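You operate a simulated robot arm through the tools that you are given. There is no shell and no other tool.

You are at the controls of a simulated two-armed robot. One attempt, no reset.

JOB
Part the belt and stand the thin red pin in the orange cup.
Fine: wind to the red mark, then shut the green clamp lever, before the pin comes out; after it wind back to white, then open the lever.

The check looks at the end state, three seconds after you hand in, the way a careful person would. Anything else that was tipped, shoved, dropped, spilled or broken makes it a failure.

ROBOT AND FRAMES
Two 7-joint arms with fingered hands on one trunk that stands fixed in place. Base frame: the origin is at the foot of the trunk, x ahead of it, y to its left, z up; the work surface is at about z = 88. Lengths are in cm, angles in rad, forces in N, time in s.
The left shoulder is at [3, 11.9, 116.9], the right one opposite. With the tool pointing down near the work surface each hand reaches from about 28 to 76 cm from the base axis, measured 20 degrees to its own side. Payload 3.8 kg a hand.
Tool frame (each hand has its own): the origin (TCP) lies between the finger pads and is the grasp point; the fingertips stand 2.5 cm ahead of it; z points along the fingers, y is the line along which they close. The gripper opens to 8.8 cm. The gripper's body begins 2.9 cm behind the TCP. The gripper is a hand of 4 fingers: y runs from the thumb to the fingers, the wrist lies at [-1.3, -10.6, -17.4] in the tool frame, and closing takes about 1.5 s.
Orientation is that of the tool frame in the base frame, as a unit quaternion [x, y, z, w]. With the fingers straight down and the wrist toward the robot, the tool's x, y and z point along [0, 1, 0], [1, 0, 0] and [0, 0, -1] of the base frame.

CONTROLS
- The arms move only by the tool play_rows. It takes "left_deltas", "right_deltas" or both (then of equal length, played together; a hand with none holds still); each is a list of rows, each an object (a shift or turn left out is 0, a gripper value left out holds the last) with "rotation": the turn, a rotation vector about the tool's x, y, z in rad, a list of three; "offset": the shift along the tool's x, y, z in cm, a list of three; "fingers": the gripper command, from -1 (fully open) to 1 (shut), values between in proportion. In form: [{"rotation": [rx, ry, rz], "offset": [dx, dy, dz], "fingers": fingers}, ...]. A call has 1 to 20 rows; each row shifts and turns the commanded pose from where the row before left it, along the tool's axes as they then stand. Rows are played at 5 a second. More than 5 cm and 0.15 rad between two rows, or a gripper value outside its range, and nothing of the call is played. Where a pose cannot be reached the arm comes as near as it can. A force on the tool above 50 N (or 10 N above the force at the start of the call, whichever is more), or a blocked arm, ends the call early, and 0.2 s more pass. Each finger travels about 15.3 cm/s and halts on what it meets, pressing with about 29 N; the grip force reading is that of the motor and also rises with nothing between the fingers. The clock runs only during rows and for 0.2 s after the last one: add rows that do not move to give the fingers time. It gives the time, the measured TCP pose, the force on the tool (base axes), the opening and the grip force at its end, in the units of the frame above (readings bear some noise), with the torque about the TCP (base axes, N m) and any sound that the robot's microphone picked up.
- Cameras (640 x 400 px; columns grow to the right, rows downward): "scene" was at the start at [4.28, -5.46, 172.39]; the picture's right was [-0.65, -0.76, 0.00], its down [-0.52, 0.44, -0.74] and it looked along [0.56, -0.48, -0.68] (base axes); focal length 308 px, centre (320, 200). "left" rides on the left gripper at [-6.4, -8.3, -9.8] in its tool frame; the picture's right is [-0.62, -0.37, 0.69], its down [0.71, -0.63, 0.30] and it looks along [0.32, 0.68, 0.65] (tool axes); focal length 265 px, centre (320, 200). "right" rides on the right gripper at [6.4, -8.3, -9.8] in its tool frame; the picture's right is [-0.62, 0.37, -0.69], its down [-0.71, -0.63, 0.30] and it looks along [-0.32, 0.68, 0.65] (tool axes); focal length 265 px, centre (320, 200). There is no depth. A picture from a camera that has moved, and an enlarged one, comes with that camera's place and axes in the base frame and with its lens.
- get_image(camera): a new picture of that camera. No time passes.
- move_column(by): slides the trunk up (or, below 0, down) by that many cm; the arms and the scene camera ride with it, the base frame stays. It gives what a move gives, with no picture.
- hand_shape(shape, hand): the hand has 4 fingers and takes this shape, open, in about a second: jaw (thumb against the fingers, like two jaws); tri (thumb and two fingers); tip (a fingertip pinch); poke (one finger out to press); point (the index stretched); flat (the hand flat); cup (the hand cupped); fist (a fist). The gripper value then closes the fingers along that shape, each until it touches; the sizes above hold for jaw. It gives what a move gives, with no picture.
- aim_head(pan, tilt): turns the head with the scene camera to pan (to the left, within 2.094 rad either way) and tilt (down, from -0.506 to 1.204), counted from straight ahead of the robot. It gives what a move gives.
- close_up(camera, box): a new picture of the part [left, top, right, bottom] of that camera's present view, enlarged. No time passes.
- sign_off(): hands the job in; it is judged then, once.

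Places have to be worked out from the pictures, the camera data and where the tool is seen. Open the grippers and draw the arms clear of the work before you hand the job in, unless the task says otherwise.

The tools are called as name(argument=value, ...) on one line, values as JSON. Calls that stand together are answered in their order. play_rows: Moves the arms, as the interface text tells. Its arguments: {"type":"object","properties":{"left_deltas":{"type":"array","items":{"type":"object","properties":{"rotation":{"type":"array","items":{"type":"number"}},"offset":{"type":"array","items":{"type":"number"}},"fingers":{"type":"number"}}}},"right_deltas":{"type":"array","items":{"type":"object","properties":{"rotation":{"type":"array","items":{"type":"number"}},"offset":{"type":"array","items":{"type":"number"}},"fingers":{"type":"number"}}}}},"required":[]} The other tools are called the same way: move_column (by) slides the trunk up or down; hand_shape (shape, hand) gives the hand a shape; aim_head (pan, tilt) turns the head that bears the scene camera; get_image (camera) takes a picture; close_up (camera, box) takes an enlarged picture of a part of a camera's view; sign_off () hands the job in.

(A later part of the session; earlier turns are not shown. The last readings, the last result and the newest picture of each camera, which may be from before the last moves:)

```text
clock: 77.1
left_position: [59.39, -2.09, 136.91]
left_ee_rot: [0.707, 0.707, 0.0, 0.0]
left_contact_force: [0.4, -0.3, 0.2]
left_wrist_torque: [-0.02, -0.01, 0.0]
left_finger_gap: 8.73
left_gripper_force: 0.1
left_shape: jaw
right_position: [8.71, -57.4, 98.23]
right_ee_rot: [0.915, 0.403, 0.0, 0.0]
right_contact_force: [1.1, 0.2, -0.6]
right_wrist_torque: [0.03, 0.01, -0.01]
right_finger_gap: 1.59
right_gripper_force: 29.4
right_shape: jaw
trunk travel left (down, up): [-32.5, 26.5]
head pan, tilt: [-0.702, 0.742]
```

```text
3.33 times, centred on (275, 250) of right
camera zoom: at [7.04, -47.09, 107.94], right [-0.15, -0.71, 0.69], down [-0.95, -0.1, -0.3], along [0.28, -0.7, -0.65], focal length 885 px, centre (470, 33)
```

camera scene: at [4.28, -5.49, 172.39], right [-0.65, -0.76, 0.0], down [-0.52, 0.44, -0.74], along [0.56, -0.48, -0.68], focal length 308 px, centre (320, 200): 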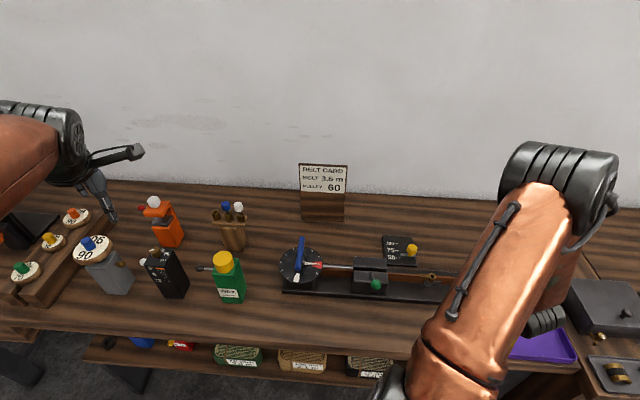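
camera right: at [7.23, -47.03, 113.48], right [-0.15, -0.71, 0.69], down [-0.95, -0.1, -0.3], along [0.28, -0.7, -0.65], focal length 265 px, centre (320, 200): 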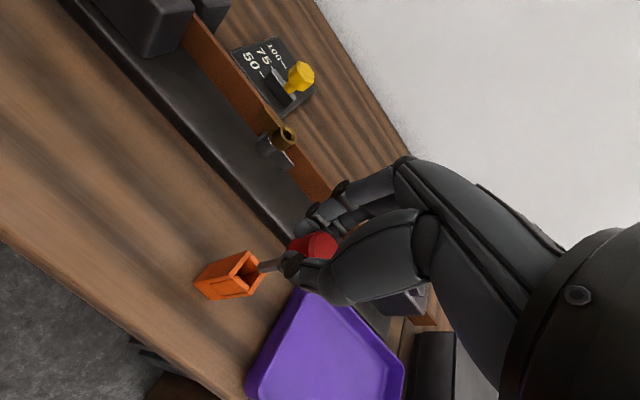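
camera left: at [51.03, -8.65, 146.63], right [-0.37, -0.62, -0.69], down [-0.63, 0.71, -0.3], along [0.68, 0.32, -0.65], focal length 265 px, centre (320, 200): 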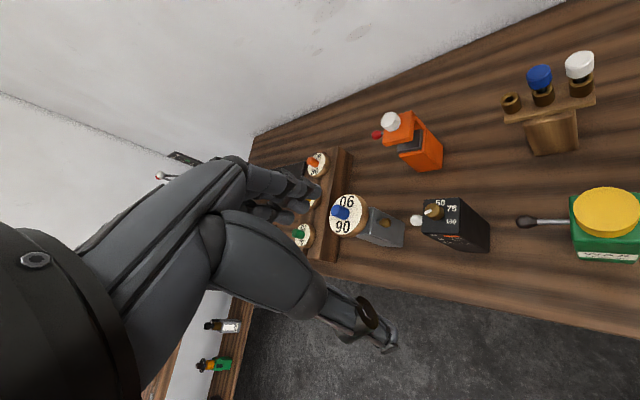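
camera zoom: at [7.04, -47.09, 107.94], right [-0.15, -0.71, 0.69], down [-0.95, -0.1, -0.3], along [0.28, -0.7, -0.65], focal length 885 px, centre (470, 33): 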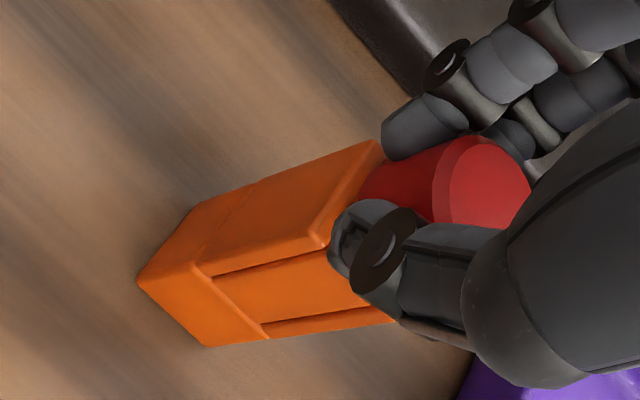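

Contact force is still about 1 N. Two more small steps, watching the reading.

play_rows(right_deltas=[{"offset": [0, 0, 0.25]}, {"offset": [0, 0, 0.2]}, {}])

close_up(camera="right", box=[200, 190, 350, 310])

```text
clock: 77.9
left_position: [59.33, -2.16, 136.83]
left_ee_rot: [0.707, 0.707, 0.0, 0.0]
left_contact_force: [-0.5, 0.2, -0.3]
left_wrist_torque: [0.02, 0.02, -0.04]
left_finger_gap: 8.78
left_gripper_force: 0.0
left_shape: jaw
right_position: [8.81, -57.4, 97.71]
right_ee_rot: [0.915, 0.403, 0.001, 0.001]
right_contact_force: [0.5, -1.0, 10.4]
right_wrist_torque: [-0.13, 0.02, 0.03]
right_finger_gap: 1.67
right_gripper_force: 28.8
right_shape: jaw
trunk travel left (down, up): [-32.5, 26.5]
head pan, tilt: [-0.702, 0.742]
```

```text
3.33 times, centred on (275, 250) of right
camera zoom: at [7.07, -47.03, 107.56], right [-0.15, -0.7, 0.69], down [-0.95, -0.1, -0.31], along [0.29, -0.7, -0.65], focal length 885 px, centre (470, 33)
```

zoom: 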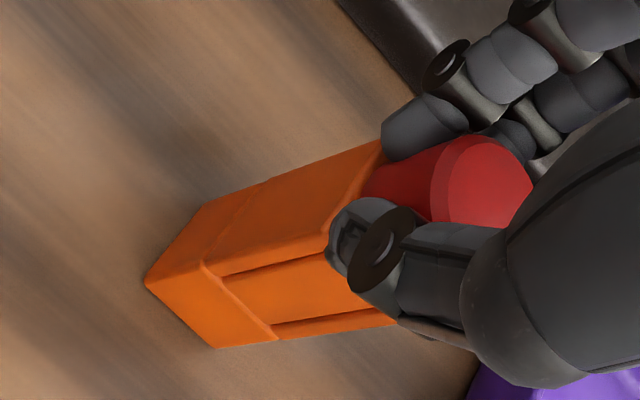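

About 10 N up, so the cap has met the cup. I'll ease up by 2 mm, then open gradually to release the pin.

play_rows(right_deltas=[{"offset": [0, 0, -0.2]}, {}, {"fingers": 0.6}, {"fingers": 0.5}, {"fingers": 0.4}, {"fingers": 0.3}, {"fingers": 0.2}, {"fingers": 0.1}, {}, {}])

close_up(camera="right", box=[200, 180, 380, 330])

```text
clock: 80.1
left_position: [59.45, -2.12, 136.72]
left_ee_rot: [0.707, 0.707, 0.0, 0.0]
left_contact_force: [0.9, 0.1, 0.5]
left_wrist_torque: [0.02, -0.02, 0.01]
left_finger_gap: 8.77
left_gripper_force: 0.0
left_shape: jaw
right_position: [8.82, -57.51, 98.05]
right_ee_rot: [0.915, 0.403, 0.001, 0.0]
right_contact_force: [-0.1, 0.5, -0.2]
right_wrist_torque: [0.0, 0.01, -0.01]
right_finger_gap: 3.91
right_gripper_force: 0.2
right_shape: jaw
trunk travel left (down, up): [-32.5, 26.5]
head pan, tilt: [-0.702, 0.742]
```

```text
2.67 times, centred on (290, 255) of right
camera zoom: at [7.05, -47.07, 107.68], right [-0.15, -0.71, 0.69], down [-0.95, -0.1, -0.3], along [0.28, -0.7, -0.65], focal length 708 px, centre (400, 53)
```

zoom: 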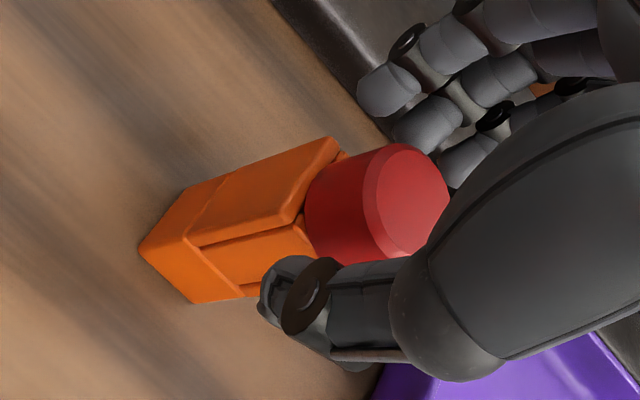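

The pin stands in the cup with its cap seated on the rim, and the cup is upright. Opening fully and lifting straight up.

play_rows(right_deltas=[{"fingers": -0.3}, {"fingers": -1}, {}, {"offset": [0, 0, -1]}, {"offset": [0, 0, -2]}, {"offset": [0, 0, -3]}, {"offset": [0, 0, -4]}, {"offset": [0, 0, -4]}, {}])

get_image(camera="right")

close_up(camera="right", box=[130, 230, 250, 320])

get_image(camera="scene")

```text
clock: 82.1
left_position: [59.47, -2.25, 136.73]
left_ee_rot: [0.707, 0.707, 0.0, -0.001]
left_contact_force: [0.3, -0.2, 0.3]
left_wrist_torque: [-0.01, 0.01, 0.0]
left_finger_gap: 8.74
left_gripper_force: 0.0
left_shape: jaw
right_position: [8.76, -57.58, 111.94]
right_ee_rot: [0.916, 0.402, 0.0, -0.001]
right_contact_force: [0.5, 0.6, 0.1]
right_wrist_torque: [-0.01, 0.0, 0.05]
right_finger_gap: 8.77
right_gripper_force: 0.1
right_shape: jaw
trunk travel left (down, up): [-32.5, 26.5]
head pan, tilt: [-0.702, 0.742]
```

```text
taken
camera right: at [7.04, -47.15, 121.76], right [-0.15, -0.71, 0.69], down [-0.95, -0.1, -0.3], along [0.28, -0.7, -0.66], focal length 265 px, centre (320, 200)
```

right: 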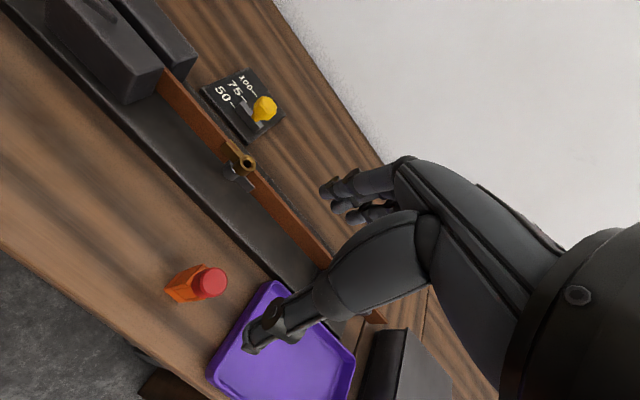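

```text
4.44 times, centred on (190, 275) of right
camera zoom: at [7.04, -47.15, 121.76], right [-0.15, -0.71, 0.69], down [-0.95, -0.1, -0.3], along [0.28, -0.7, -0.66], focal length 1180 px, centre (898, -133)
```

zoom: 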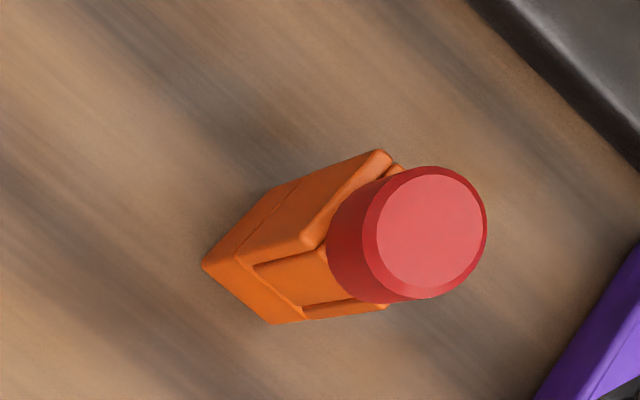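

```text
taken
camera scene: at [4.29, -5.58, 172.38], right [-0.65, -0.76, 0.0], down [-0.52, 0.44, -0.74], along [0.56, -0.48, -0.68], focal length 308 px, centre (320, 200)
```

scene: 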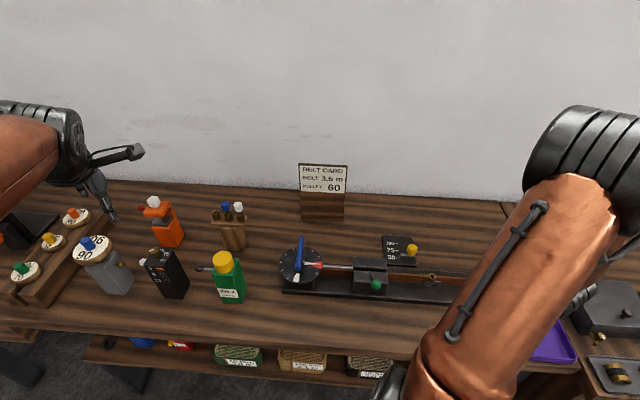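

The belt pin now stands upright in the cup. Next is winding back counter-clockwise to white: I'll raise the hand, travel back over to the dial at a safe height, and return to the -35° yaw.

play_rows(right_deltas=[{"offset": [0, 0, -3.5]}, {"offset": [0, 0, -3.5]}, {"offset": [0, 0, -3.5]}, {"offset": [4.03, 2.0, 0]}, {"offset": [4.03, 2.0, 0]}, {"offset": [4.03, 2.0, 0]}, {"offset": [4.03, 2.0, 0]}, {"offset": [4.03, 2.0, 0]}, {"offset": [4.03, 2.0, 0]}, {"offset": [4.03, 2.0, 0]}, {"offset": [4.03, 2.0, 0]}, {"offset": [4.03, 2.0, 0]}, {"offset": [4.03, 2.0, 0]}, {"rotation": [0, 0, -0.131]}, {}])

hand_shape(shape="poke", hand="right")

get_image(camera="right")

get_image(camera="scene")

```text
clock: 85.3
left_position: [59.39, -2.19, 136.78]
left_ee_rot: [0.708, 0.707, 0.0, 0.0]
left_contact_force: [-0.1, -0.9, 0.6]
left_wrist_torque: [0.01, 0.0, -0.02]
left_finger_gap: 8.74
left_gripper_force: 0.0
left_shape: jaw
right_position: [49.23, -42.05, 122.93]
right_ee_rot: [0.887, 0.462, 0.0, 0.0]
right_contact_force: [-0.7, 0.4, 0.3]
right_wrist_torque: [0.03, -0.01, 0.01]
right_finger_gap: 8.81
right_gripper_force: 0.1
right_shape: jaw
right hand out of reach, approached as far as the arm can: row 8
trunk travel left (down, up): [-32.5, 26.5]
head pan, tilt: [-0.702, 0.742]
```

```text
clock: 86.2
left_position: [59.44, -2.18, 136.79]
left_ee_rot: [0.707, 0.707, 0.0, 0.001]
left_contact_force: [0.7, -0.4, 0.2]
left_wrist_torque: [-0.03, -0.02, 0.0]
left_finger_gap: 8.77
left_gripper_force: 0.1
left_shape: jaw
right_position: [49.25, -42.0, 123.04]
right_ee_rot: [0.887, 0.462, 0.0, 0.0]
right_contact_force: [0.4, -0.6, 0.3]
right_wrist_torque: [-0.01, -0.02, 0.04]
right_finger_gap: 0.0
right_gripper_force: 0.1
right_shape: poke
trunk travel left (down, up): [-32.5, 26.5]
head pan, tilt: [-0.702, 0.742]
```

```text
taken
camera right: at [46.23, -31.97, 132.76], right [-0.05, -0.72, 0.69], down [-0.93, -0.22, -0.3], along [0.37, -0.66, -0.65], focal length 265 px, centre (320, 200)
```

right: 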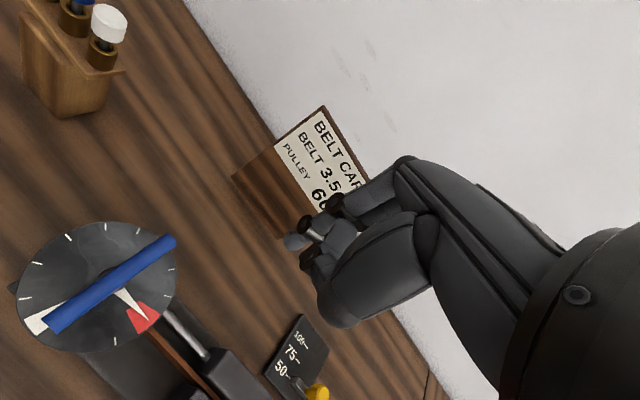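

```text
taken
camera scene: at [4.26, -5.48, 172.39], right [-0.65, -0.76, 0.0], down [-0.52, 0.44, -0.74], along [0.56, -0.48, -0.68], focal length 308 px, centre (320, 200)
```

scene: 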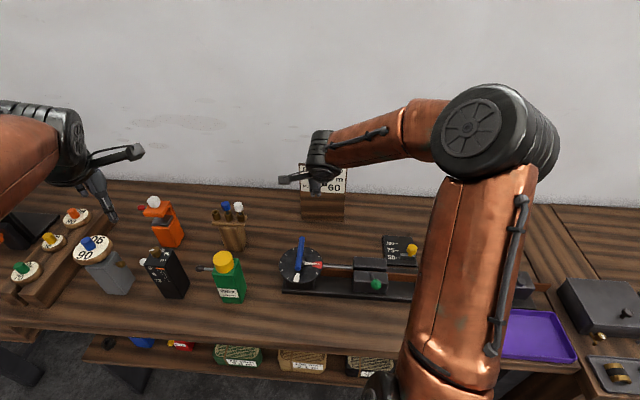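

The winder still points at red. I'll position beside the bar's far end on its clockwise side and lower to just above bar height first.

play_rows(right_deltas=[{"offset": [1.43, 0.9, 0]}, {"offset": [0, 0, 3.6]}, {"offset": [0, 0, 3.6]}, {"offset": [0, 0, 3.6]}, {"offset": [0, 0, 3.2]}, {}])

get_image(camera="right")

get_image(camera="scene")

```text
clock: 87.6
left_position: [59.33, -2.18, 136.81]
left_ee_rot: [0.708, 0.707, 0.0, 0.0]
left_contact_force: [0.1, 0.5, 0.0]
left_wrist_torque: [0.0, -0.02, 0.03]
left_finger_gap: 8.74
left_gripper_force: 0.0
left_shape: jaw
right_position: [50.78, -41.42, 109.08]
right_ee_rot: [0.887, 0.461, 0.0, 0.0]
right_contact_force: [-0.7, -0.3, -0.7]
right_wrist_torque: [-0.01, 0.0, -0.03]
right_finger_gap: 0.01
right_gripper_force: 0.1
right_shape: poke
trunk travel left (down, up): [-32.5, 26.5]
head pan, tilt: [-0.702, 0.742]
```

```text
taken
camera right: at [47.74, -31.33, 118.81], right [-0.05, -0.72, 0.69], down [-0.93, -0.22, -0.3], along [0.37, -0.66, -0.65], focal length 265 px, centre (320, 200)
```

right: 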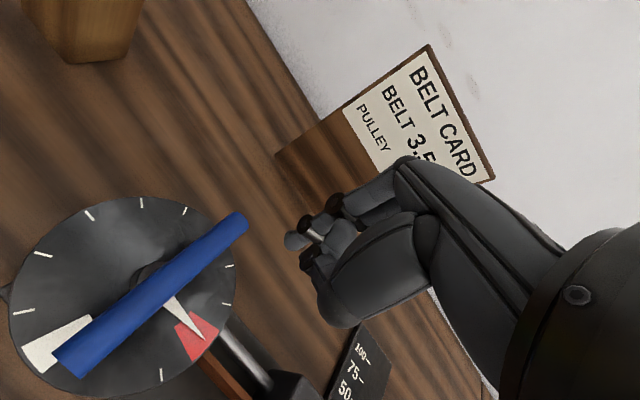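

```text
taken
camera scene: at [4.26, -5.41, 172.4], right [-0.65, -0.76, 0.0], down [-0.52, 0.44, -0.74], along [0.56, -0.48, -0.68], focal length 308 px, centre (320, 200)
```

scene: 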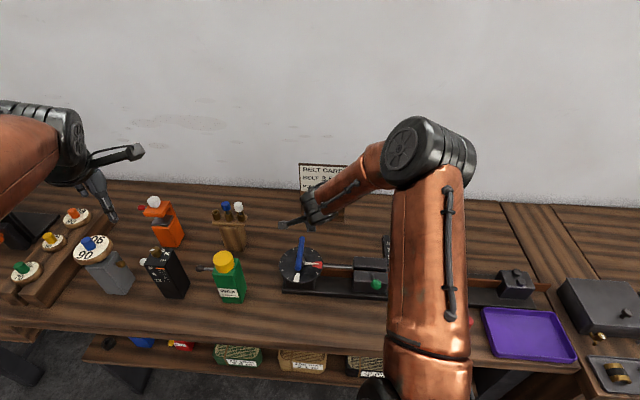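

Clear beside the bar. Lowering the tips to bar height.

play_rows(right_deltas=[{"offset": [0, 0, 2.2]}, {"offset": [0, 0, 2.2]}, {"offset": [0, 0, 2.2]}, {}])

get_image(camera="right")

close_up(camera="scene", box=[260, 190, 400, 310])

```text
clock: 88.6
left_position: [59.35, -2.11, 136.97]
left_ee_rot: [0.707, 0.707, 0.0, -0.001]
left_contact_force: [-0.5, 0.3, 0.0]
left_wrist_torque: [-0.02, 0.01, -0.05]
left_finger_gap: 8.77
left_gripper_force: 0.0
left_shape: jaw
right_position: [50.85, -41.36, 102.29]
right_ee_rot: [0.887, 0.462, 0.0, 0.0]
right_contact_force: [0.6, 0.2, -0.2]
right_wrist_torque: [-0.01, 0.02, 0.02]
right_finger_gap: 0.03
right_gripper_force: 0.0
right_shape: poke
trunk travel left (down, up): [-32.5, 26.5]
head pan, tilt: [-0.702, 0.742]
```

```text
taken
camera right: at [47.76, -31.38, 112.15], right [-0.05, -0.72, 0.69], down [-0.93, -0.22, -0.3], along [0.37, -0.66, -0.65], focal length 265 px, centre (320, 200)
```

right: 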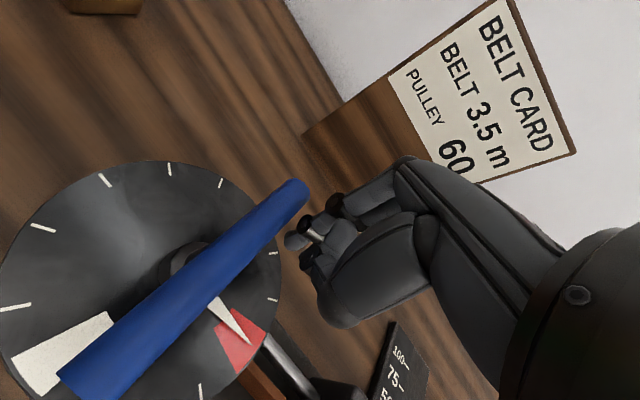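

```text
3.33 times, centred on (330, 250) of scene
camera zoom: at [4.27, -5.44, 172.39], right [-0.65, -0.76, 0.0], down [-0.52, 0.44, -0.74], along [0.56, -0.48, -0.68], focal length 1026 px, centre (287, 33)
```

zoom: 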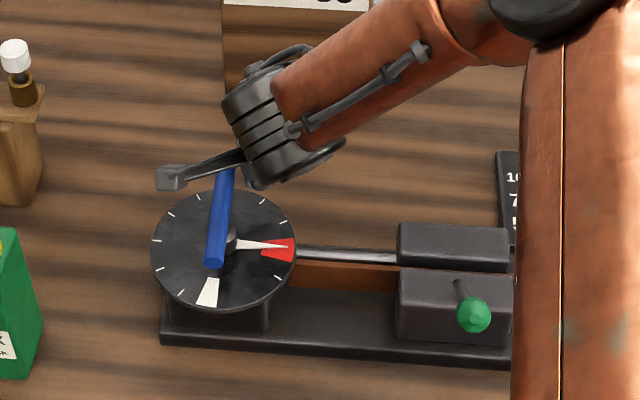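

The tips are on the clockwise side of the bar. Pushing counter-clockwise along the same circle, about 75° first. The clamp carriage should pull the belt joint apart as it goes.

play_rows(right_deltas=[{"offset": [0.47, 0.045, 0]}, {"offset": [0.47, 0.045, 0]}, {"offset": [0.5375, 0.2735, 0]}, {"offset": [0.5375, 0.2735, 0]}, {"offset": [0.585, 0.134, 0]}, {"offset": [0.585, 0.134, 0]}, {}])

get_image(camera="right")

close_up(camera="scene", box=[260, 190, 400, 310])

```text
clock: 90.2
left_position: [59.45, -2.14, 136.88]
left_ee_rot: [0.707, 0.707, 0.0, 0.0]
left_contact_force: [-1.4, 0.2, -0.9]
left_wrist_torque: [-0.01, 0.04, -0.05]
left_finger_gap: 8.76
left_gripper_force: 0.1
left_shape: jaw
right_position: [53.37, -39.33, 102.48]
right_ee_rot: [0.887, 0.462, 0.001, 0.0]
right_contact_force: [-1.6, -1.6, 0.3]
right_wrist_torque: [-0.04, 0.03, 0.0]
right_finger_gap: 0.0
right_gripper_force: 0.0
right_shape: poke
trunk travel left (down, up): [-32.5, 26.5]
head pan, tilt: [-0.702, 0.742]
```

```text
taken
camera right: at [50.31, -29.2, 112.2], right [-0.05, -0.72, 0.69], down [-0.93, -0.22, -0.31], along [0.37, -0.66, -0.65], focal length 265 px, centre (320, 200)
```

right: 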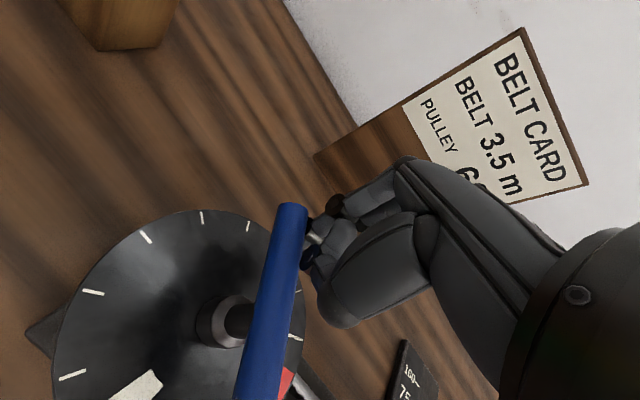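

```text
3.33 times, centred on (330, 250) of scene
camera zoom: at [4.24, -5.52, 172.39], right [-0.65, -0.76, 0.0], down [-0.52, 0.44, -0.74], along [0.56, -0.48, -0.68], focal length 1026 px, centre (287, 33)
```

zoom: 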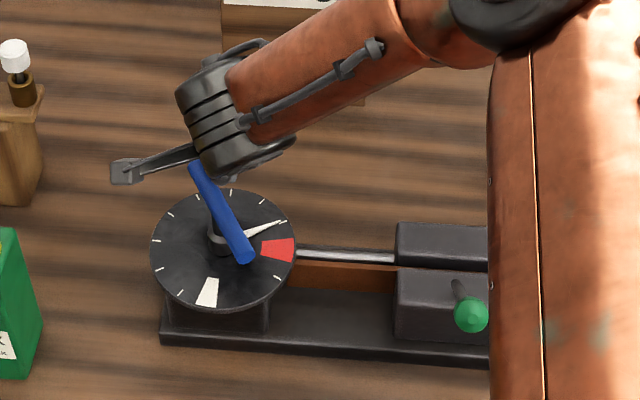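

The pointer turned back one tick at 2–3 N. Continuing counter-clockwise about 75°.

play_rows(right_deltas=[{"offset": [0.643, -0.0475, 0]}, {"offset": [0.643, -0.0475, 0]}, {"offset": [0.6345, -0.258, 0]}, {"offset": [0.6345, -0.258, 0]}, {"offset": [0.548, -0.4685, 0]}, {"offset": [0.548, -0.4685, 0]}, {"offset": [0.378, -0.6395, 0]}, {"offset": [0.378, -0.6395, 0]}, {"offset": [0.189, -0.552, 0]}, {"offset": [0.189, -0.552, 0]}, {}])

get_image(camera="right")

close_up(camera="scene", box=[240, 190, 400, 310])

```text
clock: 92.6
left_position: [59.57, -2.28, 136.9]
left_ee_rot: [0.707, 0.707, 0.0, 0.0]
left_contact_force: [-0.7, 0.0, 0.4]
left_wrist_torque: [-0.01, -0.01, -0.03]
left_finger_gap: 8.73
left_gripper_force: 0.1
left_shape: jaw
right_position: [52.97, -32.89, 102.31]
right_ee_rot: [0.887, 0.462, 0.0, 0.0]
right_contact_force: [1.4, -1.9, -1.3]
right_wrist_torque: [-0.05, 0.02, -0.03]
right_finger_gap: 0.0
right_gripper_force: 0.1
right_shape: poke
trunk travel left (down, up): [-32.5, 26.5]
head pan, tilt: [-0.702, 0.742]
```

```text
taken
camera right: at [49.84, -23.0, 112.16], right [-0.05, -0.72, 0.69], down [-0.93, -0.22, -0.3], along [0.37, -0.66, -0.66], focal length 265 px, centre (320, 200)
```

right: 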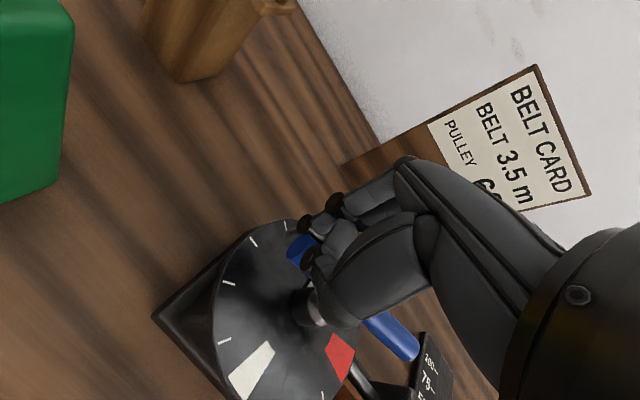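

```text
3.33 times, centred on (320, 250) of scene
camera zoom: at [4.33, -5.52, 172.39], right [-0.65, -0.76, 0.0], down [-0.52, 0.44, -0.74], along [0.56, -0.48, -0.68], focal length 1026 px, centre (320, 33)
```

zoom: 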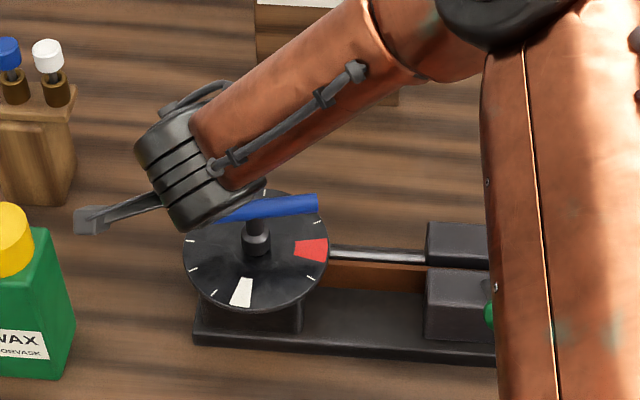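

Tracking well. Pushing on another 75°.

play_rows(right_deltas=[{"offset": [0.0675, -0.523, 0]}, {"offset": [0.0675, -0.523, 0]}, {"offset": [-0.074, -0.5555, 0]}, {"offset": [-0.074, -0.5555, 0]}, {"offset": [-0.2375, -0.5455, 0]}, {"offset": [-0.2375, -0.5455, 0]}, {"offset": [-0.406, -0.4805, 0]}, {"offset": [-0.406, -0.4805, 0]}, {"offset": [-0.552, -0.352, 0]}, {"offset": [-0.552, -0.352, 0]}, {}])

get_image(camera="right")

close_up(camera="scene", box=[240, 190, 400, 310])

```text
clock: 95.0
left_position: [59.56, -2.13, 136.75]
left_ee_rot: [0.708, 0.707, -0.001, -0.001]
left_contact_force: [0.2, -0.5, -0.2]
left_wrist_torque: [0.01, 0.0, 0.0]
left_finger_gap: 8.78
left_gripper_force: 0.0
left_shape: jaw
right_position: [47.57, -32.18, 102.59]
right_ee_rot: [0.887, 0.462, -0.001, -0.001]
right_contact_force: [3.5, 3.3, 0.2]
right_wrist_torque: [0.0, -0.02, 0.17]
right_finger_gap: 0.02
right_gripper_force: 0.0
right_shape: poke
trunk travel left (down, up): [-32.5, 26.5]
head pan, tilt: [-0.702, 0.742]
```

```text
taken
camera right: at [44.46, -22.11, 112.19], right [-0.05, -0.72, 0.69], down [-0.93, -0.22, -0.3], along [0.37, -0.66, -0.65], focal length 265 px, centre (320, 200)
```

right: 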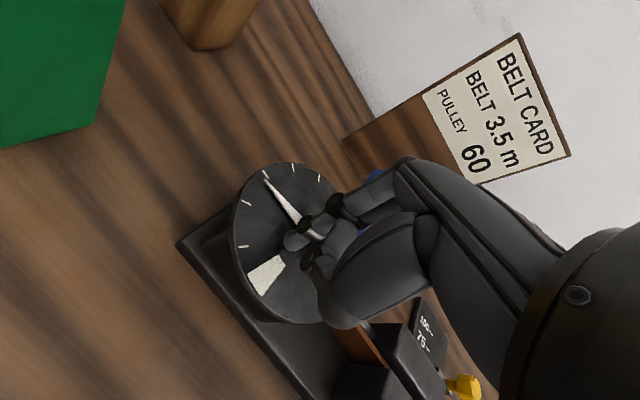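

```text
3.33 times, centred on (320, 250) of scene
camera zoom: at [4.4, -5.4, 172.39], right [-0.65, -0.76, 0.0], down [-0.52, 0.44, -0.74], along [0.56, -0.48, -0.68], focal length 1026 px, centre (320, 33)
```

zoom: 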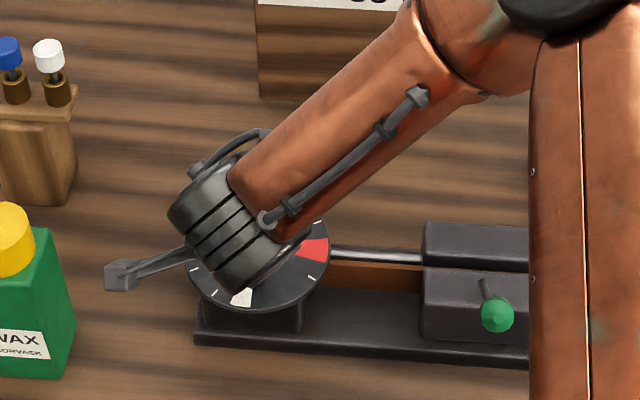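

The pointer is about three ticks from white. Continuing to about one tick short of it, then I'll look.

play_rows(right_deltas=[{"offset": [-0.5315, -0.198, 0]}, {"offset": [-0.5315, -0.198, 0]}, {"offset": [-0.5405, -0.07, 0]}, {"offset": [-0.5405, -0.07, 0]}, {"offset": [-0.5725, 0.08, 0]}, {"offset": [-0.5725, 0.08, 0]}, {"offset": [-0.5585, 0.2525, 0]}, {}])

get_image(camera="right")

close_up(camera="scene", box=[240, 190, 400, 310])

```text
clock: 96.8
left_position: [59.46, -2.17, 136.81]
left_ee_rot: [0.708, 0.707, 0.0, 0.0]
left_contact_force: [0.3, 0.9, -0.3]
left_wrist_torque: [-0.01, 0.0, 0.0]
left_finger_gap: 8.76
left_gripper_force: 0.2
left_shape: jaw
right_position: [45.09, -35.36, 102.35]
right_ee_rot: [0.887, 0.461, -0.001, 0.0]
right_contact_force: [-0.9, 4.3, 0.5]
right_wrist_torque: [-0.05, 0.01, 0.06]
right_finger_gap: 0.0
right_gripper_force: 0.0
right_shape: poke
trunk travel left (down, up): [-32.5, 26.5]
head pan, tilt: [-0.702, 0.742]
```

```text
taken
camera right: at [42.09, -25.18, 112.18], right [-0.05, -0.72, 0.69], down [-0.93, -0.22, -0.3], along [0.37, -0.66, -0.65], focal length 265 px, centre (320, 200)
```

right: 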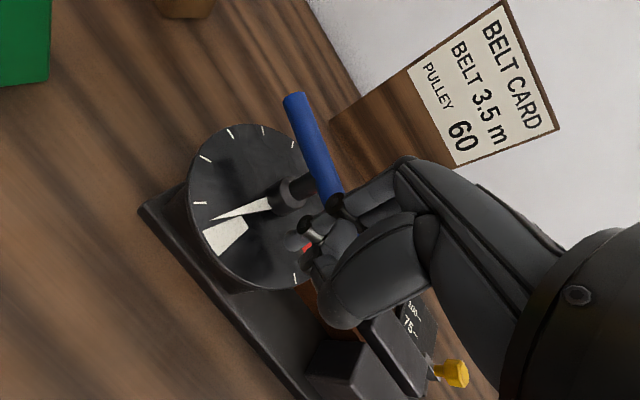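

```text
3.33 times, centred on (320, 250) of scene
camera zoom: at [4.26, -5.37, 172.39], right [-0.65, -0.76, 0.0], down [-0.52, 0.44, -0.74], along [0.56, -0.48, -0.68], focal length 1026 px, centre (320, 33)
```

zoom: 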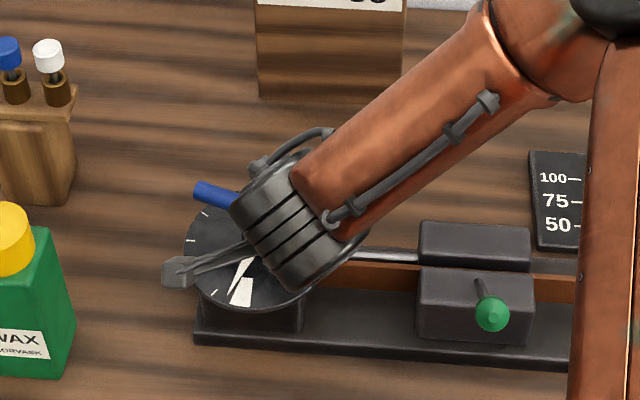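

The pointer is about 13° short of the white centre and visible in the wrist view. Nudging a little further in fine steps.

play_rows(right_deltas=[{"offset": [-0.235, 0.13, 0]}, {"offset": [-0.235, 0.13, 0]}, {"offset": [-0.235, 0.13, 0]}, {}])

close_up(camera="right", box=[160, 90, 360, 310])

close_up(camera="scene", box=[270, 230, 340, 300])

```text
clock: 97.8
left_position: [59.31, -2.18, 136.77]
left_ee_rot: [0.707, 0.707, 0.001, 0.0]
left_contact_force: [0.1, 0.5, 0.3]
left_wrist_torque: [-0.01, 0.0, 0.04]
left_finger_gap: 8.75
left_gripper_force: 0.1
left_shape: jaw
right_position: [45.09, -36.13, 102.4]
right_ee_rot: [0.887, 0.461, 0.0, 0.0]
right_contact_force: [-1.0, 3.0, 1.7]
right_wrist_torque: [-0.05, -0.02, 0.05]
right_finger_gap: 0.0
right_gripper_force: 0.0
right_shape: poke
trunk travel left (down, up): [-32.5, 26.5]
head pan, tilt: [-0.702, 0.742]
```

```text
1.82 times, centred on (260, 200) of right
camera zoom: at [42.05, -25.99, 112.18], right [-0.05, -0.72, 0.69], down [-0.93, -0.22, -0.3], along [0.37, -0.66, -0.65], focal length 483 px, centre (429, 200)
```

zoom: 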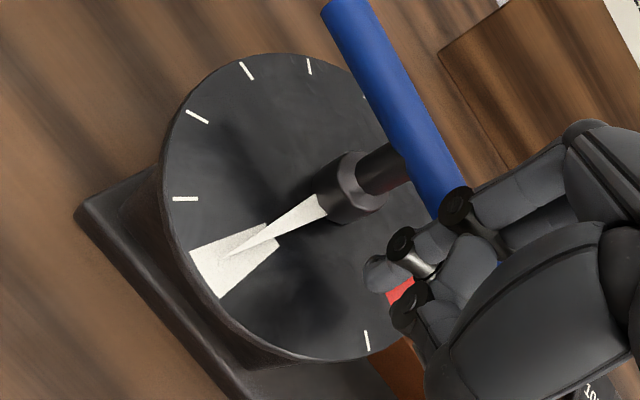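

```text
5.71 times, centred on (305, 265) of scene
camera zoom: at [4.25, -5.38, 172.4], right [-0.65, -0.76, 0.0], down [-0.52, 0.44, -0.74], along [0.56, -0.48, -0.68], focal length 1758 px, centre (406, -171)
```

zoom: 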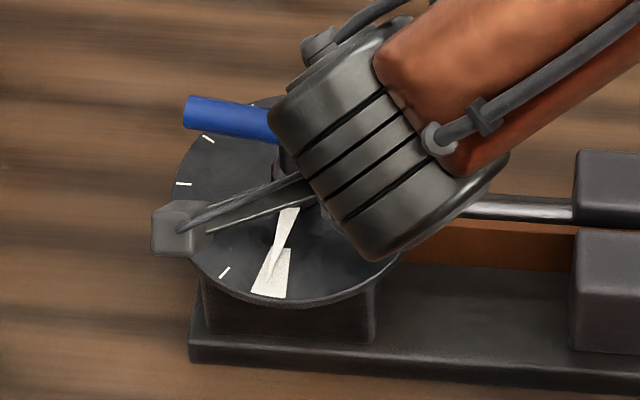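

The pointer is on white, a few degrees shy of its centre. One more fine nudge.

play_rows(right_deltas=[{"offset": [-0.23, 0.14, 0]}, {}])

close_up(camera="right", box=[160, 90, 360, 310])

close_up(camera="scene", box=[270, 230, 340, 300])

```text
clock: 98.4
left_position: [59.43, -2.11, 136.81]
left_ee_rot: [0.708, 0.707, 0.001, 0.0]
left_contact_force: [-0.5, 0.0, -0.3]
left_wrist_torque: [0.01, 0.0, -0.02]
left_finger_gap: 8.76
left_gripper_force: 0.0
left_shape: jaw
right_position: [45.06, -36.3, 102.42]
right_ee_rot: [0.887, 0.461, 0.0, 0.0]
right_contact_force: [-1.6, 3.4, 2.1]
right_wrist_torque: [0.0, -0.06, 0.02]
right_finger_gap: 0.03
right_gripper_force: 0.2
right_shape: poke
trunk travel left (down, up): [-32.5, 26.5]
head pan, tilt: [-0.702, 0.742]
```

```text
1.82 times, centred on (260, 200) of right
camera zoom: at [42.03, -26.26, 112.21], right [-0.05, -0.72, 0.69], down [-0.93, -0.22, -0.3], along [0.37, -0.66, -0.65], focal length 483 px, centre (429, 200)
```

zoom: 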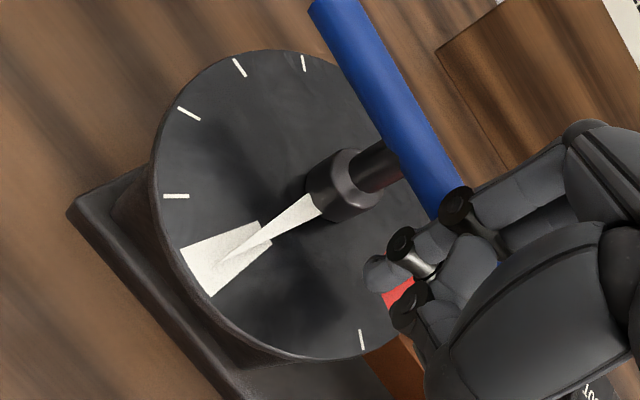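

```text
5.71 times, centred on (305, 265) of scene
camera zoom: at [4.25, -5.39, 172.39], right [-0.65, -0.76, 0.0], down [-0.52, 0.44, -0.74], along [0.56, -0.48, -0.68], focal length 1758 px, centre (406, -171)
```

zoom: 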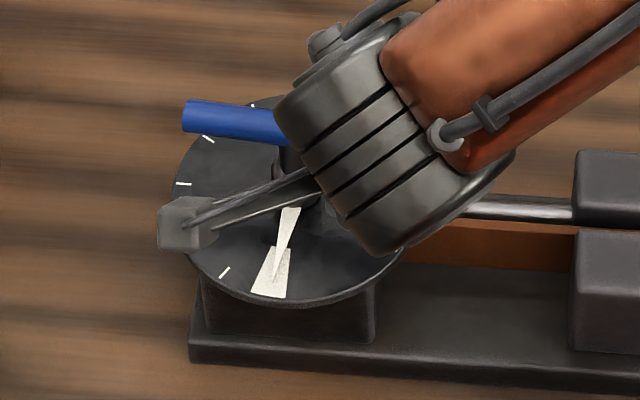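

The pointer is centred on white. Backing off the bar slightly and lifting clear, then checking the belt and lever.

play_rows(right_deltas=[{"offset": [0.35, -0.2, 0]}, {"offset": [0, 0, -3]}, {"offset": [0, 0, -4]}, {"offset": [0, 0, -4]}, {"offset": [0, 0, -4]}, {"offset": [0, 0, -4]}, {}])

hand_shape(shape="jaw", hand="right")

get_image(camera="right")

get_image(camera="scene")

close_up(camera="scene", box=[270, 220, 430, 320])

```text
clock: 100.0
left_position: [59.46, -2.31, 136.74]
left_ee_rot: [0.707, 0.707, 0.001, 0.0]
left_contact_force: [0.6, -1.6, 0.1]
left_wrist_torque: [0.0, 0.03, -0.01]
left_finger_gap: 8.75
left_gripper_force: 0.0
left_shape: jaw
right_position: [45.16, -36.08, 121.39]
right_ee_rot: [0.887, 0.462, 0.0, 0.0]
right_contact_force: [0.4, -0.1, -0.5]
right_wrist_torque: [-0.01, 0.02, 0.06]
right_finger_gap: 0.01
right_gripper_force: 0.1
right_shape: poke
trunk travel left (down, up): [-32.5, 26.5]
head pan, tilt: [-0.702, 0.742]
```

```text
clock: 100.9
left_position: [59.42, -2.12, 136.86]
left_ee_rot: [0.707, 0.707, 0.0, 0.0]
left_contact_force: [-0.3, 0.1, 1.3]
left_wrist_torque: [0.02, 0.01, -0.02]
left_finger_gap: 8.77
left_gripper_force: 0.0
left_shape: jaw
right_position: [44.98, -36.01, 121.5]
right_ee_rot: [0.887, 0.461, 0.0, 0.0]
right_contact_force: [-0.1, -0.4, 0.1]
right_wrist_torque: [0.0, 0.0, 0.01]
right_finger_gap: 8.79
right_gripper_force: 0.0
right_shape: jaw
trunk travel left (down, up): [-32.5, 26.5]
head pan, tilt: [-0.702, 0.742]
```

```text
taken
camera right: at [42.0, -25.91, 131.19], right [-0.05, -0.72, 0.69], down [-0.93, -0.22, -0.3], along [0.37, -0.66, -0.65], focal length 265 px, centre (320, 200)
```

right: 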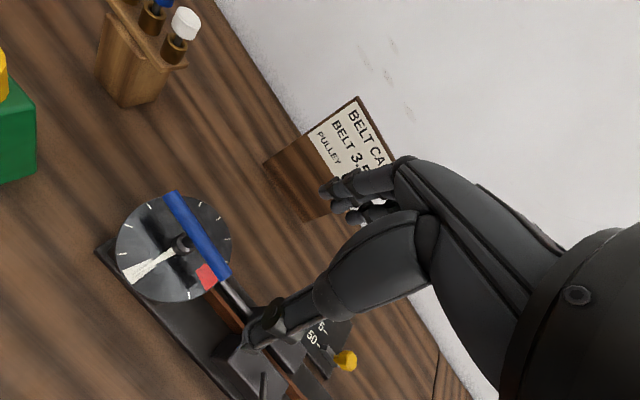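

```text
taken
camera scene: at [4.28, -5.46, 172.39], right [-0.65, -0.76, 0.0], down [-0.52, 0.44, -0.74], along [0.56, -0.48, -0.68], focal length 308 px, centre (320, 200)
```

scene: 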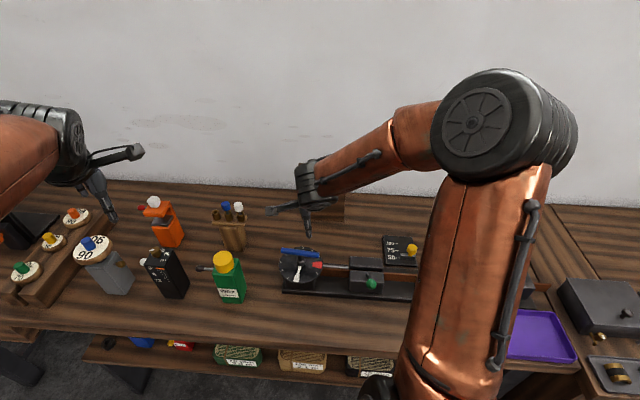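

```text
4.00 times, centred on (350, 270) of scene
camera zoom: at [4.28, -5.46, 172.39], right [-0.65, -0.76, 0.0], down [-0.52, 0.44, -0.74], along [0.56, -0.48, -0.68], focal length 1231 px, centre (200, -80)
```

zoom: 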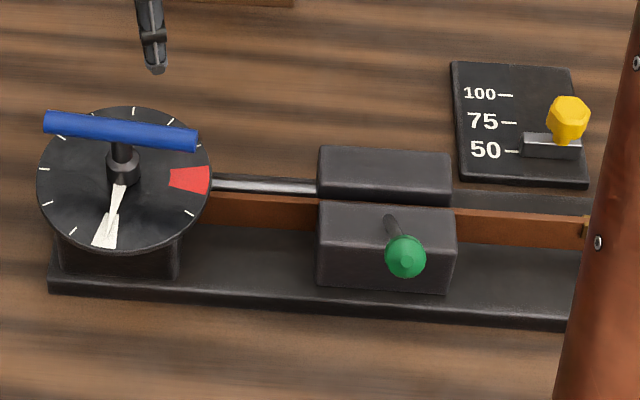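

The winder is back on white and the carriage has moved back toward the dial. Now I'll go above the green ball to swing the lever back open toward the wall.

play_rows(right_deltas=[{"offset": [-3.03, -1.86, 0], "fingers": -1}, {"offset": [-3.03, -1.86, 0]}, {"offset": [-3.03, -1.86, 0]}, {"offset": [-3.03, -1.86, 0]}, {"offset": [-3.03, -1.86, 0]}, {"offset": [0, 0, 2.5]}, {}])

get_image(camera="right")

get_image(camera="scene")

```text
clock: 102.5
left_position: [59.38, -2.08, 136.83]
left_ee_rot: [0.707, 0.707, 0.001, 0.0]
left_contact_force: [-0.4, 0.7, -0.3]
left_wrist_torque: [-0.05, -0.02, 0.02]
left_finger_gap: 8.77
left_gripper_force: 0.0
left_shape: jaw
right_position: [28.85, -43.09, 119.01]
right_ee_rot: [0.888, 0.461, 0.0, 0.0]
right_contact_force: [-0.6, 0.5, -0.7]
right_wrist_torque: [0.03, -0.04, 0.02]
right_finger_gap: 8.77
right_gripper_force: 0.1
right_shape: jaw
trunk travel left (down, up): [-32.5, 26.5]
head pan, tilt: [-0.702, 0.742]
```

```text
taken
camera right: at [25.75, -32.96, 128.7], right [-0.05, -0.72, 0.69], down [-0.93, -0.22, -0.3], along [0.37, -0.66, -0.65], focal length 265 px, centre (320, 200)
```

right: 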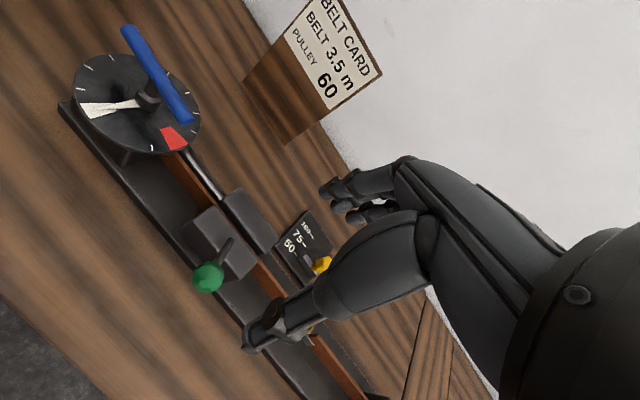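

```text
taken
camera scene: at [4.21, -5.39, 172.4], right [-0.65, -0.76, 0.0], down [-0.52, 0.44, -0.74], along [0.56, -0.48, -0.68], focal length 308 px, centre (320, 200)
```

scene: 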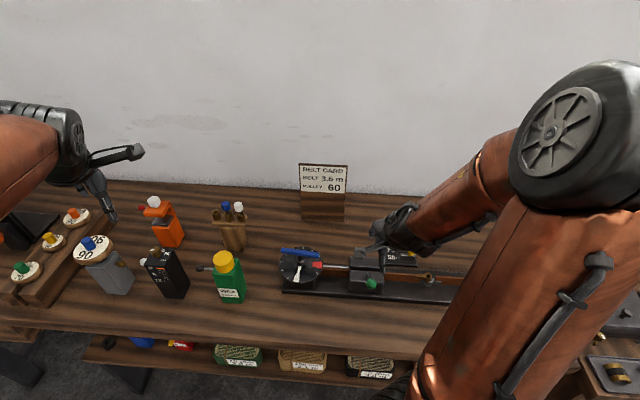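

The ball is at about (28.8, -42.9, 104.1), right under the TCP. Lowering the open jaw around it, staying high enough for the fingers to clear the slanted rod, then closing to about 5 cm.

play_rows(right_deltas=[{"offset": [0.3, 0, 0]}, {"offset": [0, 0, 3.5]}, {"offset": [0, 0, 3.5]}, {"offset": [0, 0, 3.5]}, {"offset": [0, 0, 3.4]}, {}, {"fingers": -0.14}, {}, {}, {}])

get_image(camera="right")

```text
clock: 104.7
left_position: [59.4, -2.15, 136.82]
left_ee_rot: [0.707, 0.708, 0.0, 0.0]
left_contact_force: [0.0, 0.1, -0.7]
left_wrist_torque: [0.01, 0.01, 0.01]
left_finger_gap: 8.75
left_gripper_force: 0.0
left_shape: jaw
right_position: [28.94, -42.89, 104.88]
right_ee_rot: [0.887, 0.462, 0.0, 0.001]
right_contact_force: [0.1, 0.6, -0.3]
right_wrist_torque: [-0.01, -0.01, -0.04]
right_finger_gap: 5.05
right_gripper_force: 0.2
right_shape: jaw
right hand out of reach, approached as far as the arm can: row 2
trunk travel left (down, up): [-32.5, 26.5]
head pan, tilt: [-0.702, 0.742]
```

```text
taken
camera right: at [25.91, -32.71, 114.77], right [-0.05, -0.72, 0.69], down [-0.93, -0.22, -0.3], along [0.37, -0.66, -0.65], focal length 265 px, centre (320, 200)
```

right: 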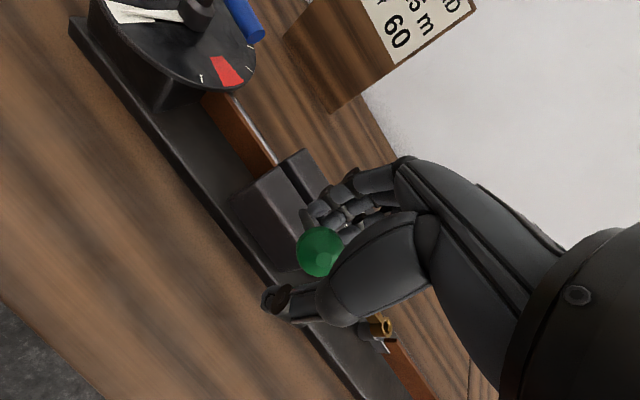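

The ball sits between thumb and fingers. Moving the cage toward the wall so the thumb pushes the ball, rising along its arc.

play_rows(right_deltas=[{"offset": [-0.065, 0.5, 0]}, {"offset": [-0.065, 0.5, 0]}, {"offset": [-0.06, 0.48, -0.5]}, {"offset": [-0.06, 0.48, -0.5]}, {"offset": [-0.06, 0.48, -0.45]}, {}])

get_image(camera="right")

```text
clock: 106.1
left_position: [59.4, -2.08, 136.85]
left_ee_rot: [0.708, 0.707, 0.0, -0.001]
left_contact_force: [-0.2, 0.5, 0.4]
left_wrist_torque: [0.02, 0.0, -0.02]
left_finger_gap: 8.75
left_gripper_force: 0.1
left_shape: jaw
right_position: [30.76, -44.44, 106.41]
right_ee_rot: [0.887, 0.463, 0.0, 0.0]
right_contact_force: [-1.0, 0.5, -1.2]
right_wrist_torque: [-0.01, -0.05, 0.01]
right_finger_gap: 5.2
right_gripper_force: 0.0
right_shape: jaw
trunk travel left (down, up): [-32.5, 26.5]
head pan, tilt: [-0.702, 0.742]
```

```text
taken
camera right: at [27.71, -34.43, 116.26], right [-0.05, -0.72, 0.69], down [-0.93, -0.22, -0.3], along [0.37, -0.66, -0.65], focal length 265 px, centre (320, 200)
```

right: 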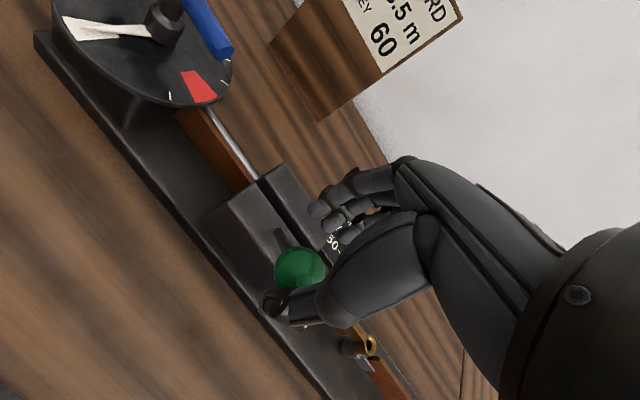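

The thumb has picked up the ball and the lever is rising with little force. Continuing along the arc past upright.

play_rows(right_deltas=[{"offset": [-0.065, 0.5, -0.28]}, {"offset": [-0.065, 0.5, -0.25]}, {"offset": [-0.065, 0.5, -0.22]}, {"offset": [-0.065, 0.5, -0.2]}, {"offset": [-0.065, 0.5, -0.18]}, {"offset": [-0.065, 0.5, -0.15]}, {"offset": [-0.065, 0.5, -0.1]}, {"offset": [-0.065, 0.5, -0.08]}, {"offset": [-0.065, 0.5, -0.05]}, {"offset": [-0.065, 0.5, 0]}, {}])

get_image(camera="right")

close_up(camera="scene", box=[300, 190, 440, 310])

```text
clock: 108.5
left_position: [59.3, -2.3, 136.75]
left_ee_rot: [0.707, 0.708, 0.0, 0.0]
left_contact_force: [0.4, -0.1, 0.0]
left_wrist_torque: [0.0, -0.03, 0.0]
left_finger_gap: 8.75
left_gripper_force: 0.2
left_shape: jaw
right_position: [34.43, -47.87, 107.91]
right_ee_rot: [0.887, 0.462, 0.001, 0.0]
right_contact_force: [-1.8, 2.0, 2.4]
right_wrist_torque: [0.04, 0.07, 0.01]
right_finger_gap: 5.28
right_gripper_force: 0.0
right_shape: jaw
trunk travel left (down, up): [-32.5, 26.5]
head pan, tilt: [-0.702, 0.742]
```

```text
taken
camera right: at [31.39, -37.81, 117.75], right [-0.05, -0.72, 0.69], down [-0.93, -0.22, -0.31], along [0.37, -0.66, -0.65], focal length 265 px, centre (320, 200)
```

right: 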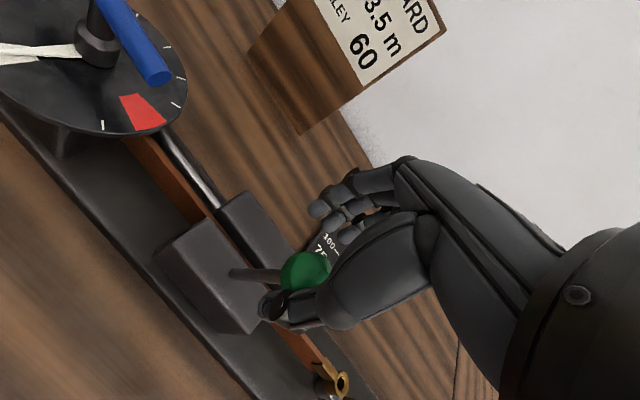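

```text
3.33 times, centred on (370, 250) of scene
camera zoom: at [4.22, -5.43, 172.39], right [-0.65, -0.76, 0.0], down [-0.52, 0.44, -0.74], along [0.56, -0.48, -0.68], focal length 1026 px, centre (153, 33)
```

zoom: 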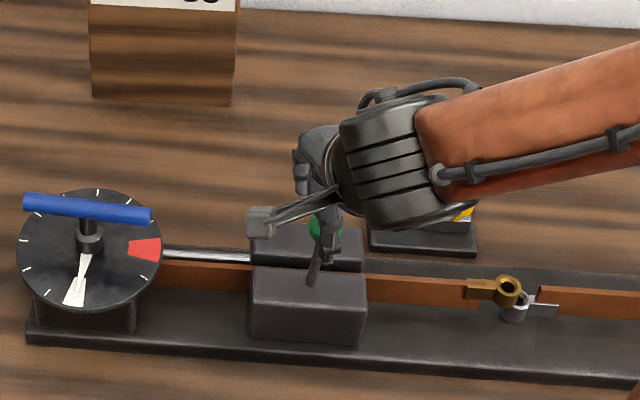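

The belt joint has visibly parted (brass and steel rings are separated). The lever is just about upright, so I'll continue toward the wall.

play_rows(right_deltas=[{"offset": [-0.065, 0.5, 0]}, {"offset": [-0.065, 0.5, 0]}, {"offset": [-0.065, 0.5, 0]}, {"offset": [-0.065, 0.5, 0]}, {"offset": [-0.065, 0.5, 0.05]}, {"offset": [-0.065, 0.5, 0.05]}, {"offset": [-0.065, 0.5, 0.1]}, {"offset": [-0.065, 0.5, 0.1]}, {}])

get_image(camera="right")

close_up(camera="scene", box=[300, 190, 440, 310])

```text
clock: 110.5
left_position: [59.45, -2.12, 136.94]
left_ee_rot: [0.707, 0.707, 0.0, 0.0]
left_contact_force: [0.0, 0.3, -0.4]
left_wrist_torque: [0.02, 0.0, 0.0]
left_finger_gap: 8.76
left_gripper_force: 0.0
left_shape: jaw
right_position: [37.42, -50.59, 107.64]
right_ee_rot: [0.887, 0.462, 0.0, 0.0]
right_contact_force: [-1.4, 1.7, 0.5]
right_wrist_torque: [0.01, 0.02, 0.01]
right_finger_gap: 5.17
right_gripper_force: 0.1
right_shape: jaw
trunk travel left (down, up): [-32.5, 26.5]
head pan, tilt: [-0.702, 0.742]
```

```text
taken
camera right: at [34.36, -40.57, 117.42], right [-0.05, -0.72, 0.69], down [-0.93, -0.22, -0.3], along [0.37, -0.66, -0.65], focal length 265 px, centre (320, 200)
```

right: 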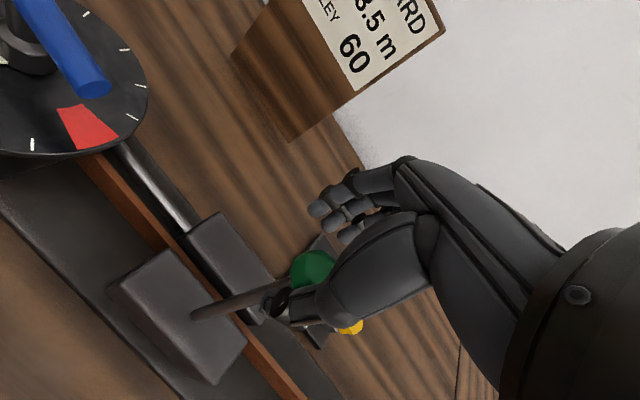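

```text
3.33 times, centred on (370, 250) of scene
camera zoom: at [4.24, -5.45, 172.39], right [-0.65, -0.76, 0.0], down [-0.52, 0.44, -0.74], along [0.56, -0.48, -0.68], focal length 1026 px, centre (153, 33)
```

zoom: 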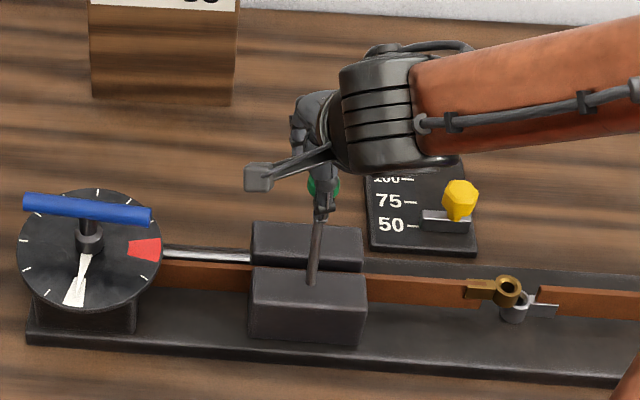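

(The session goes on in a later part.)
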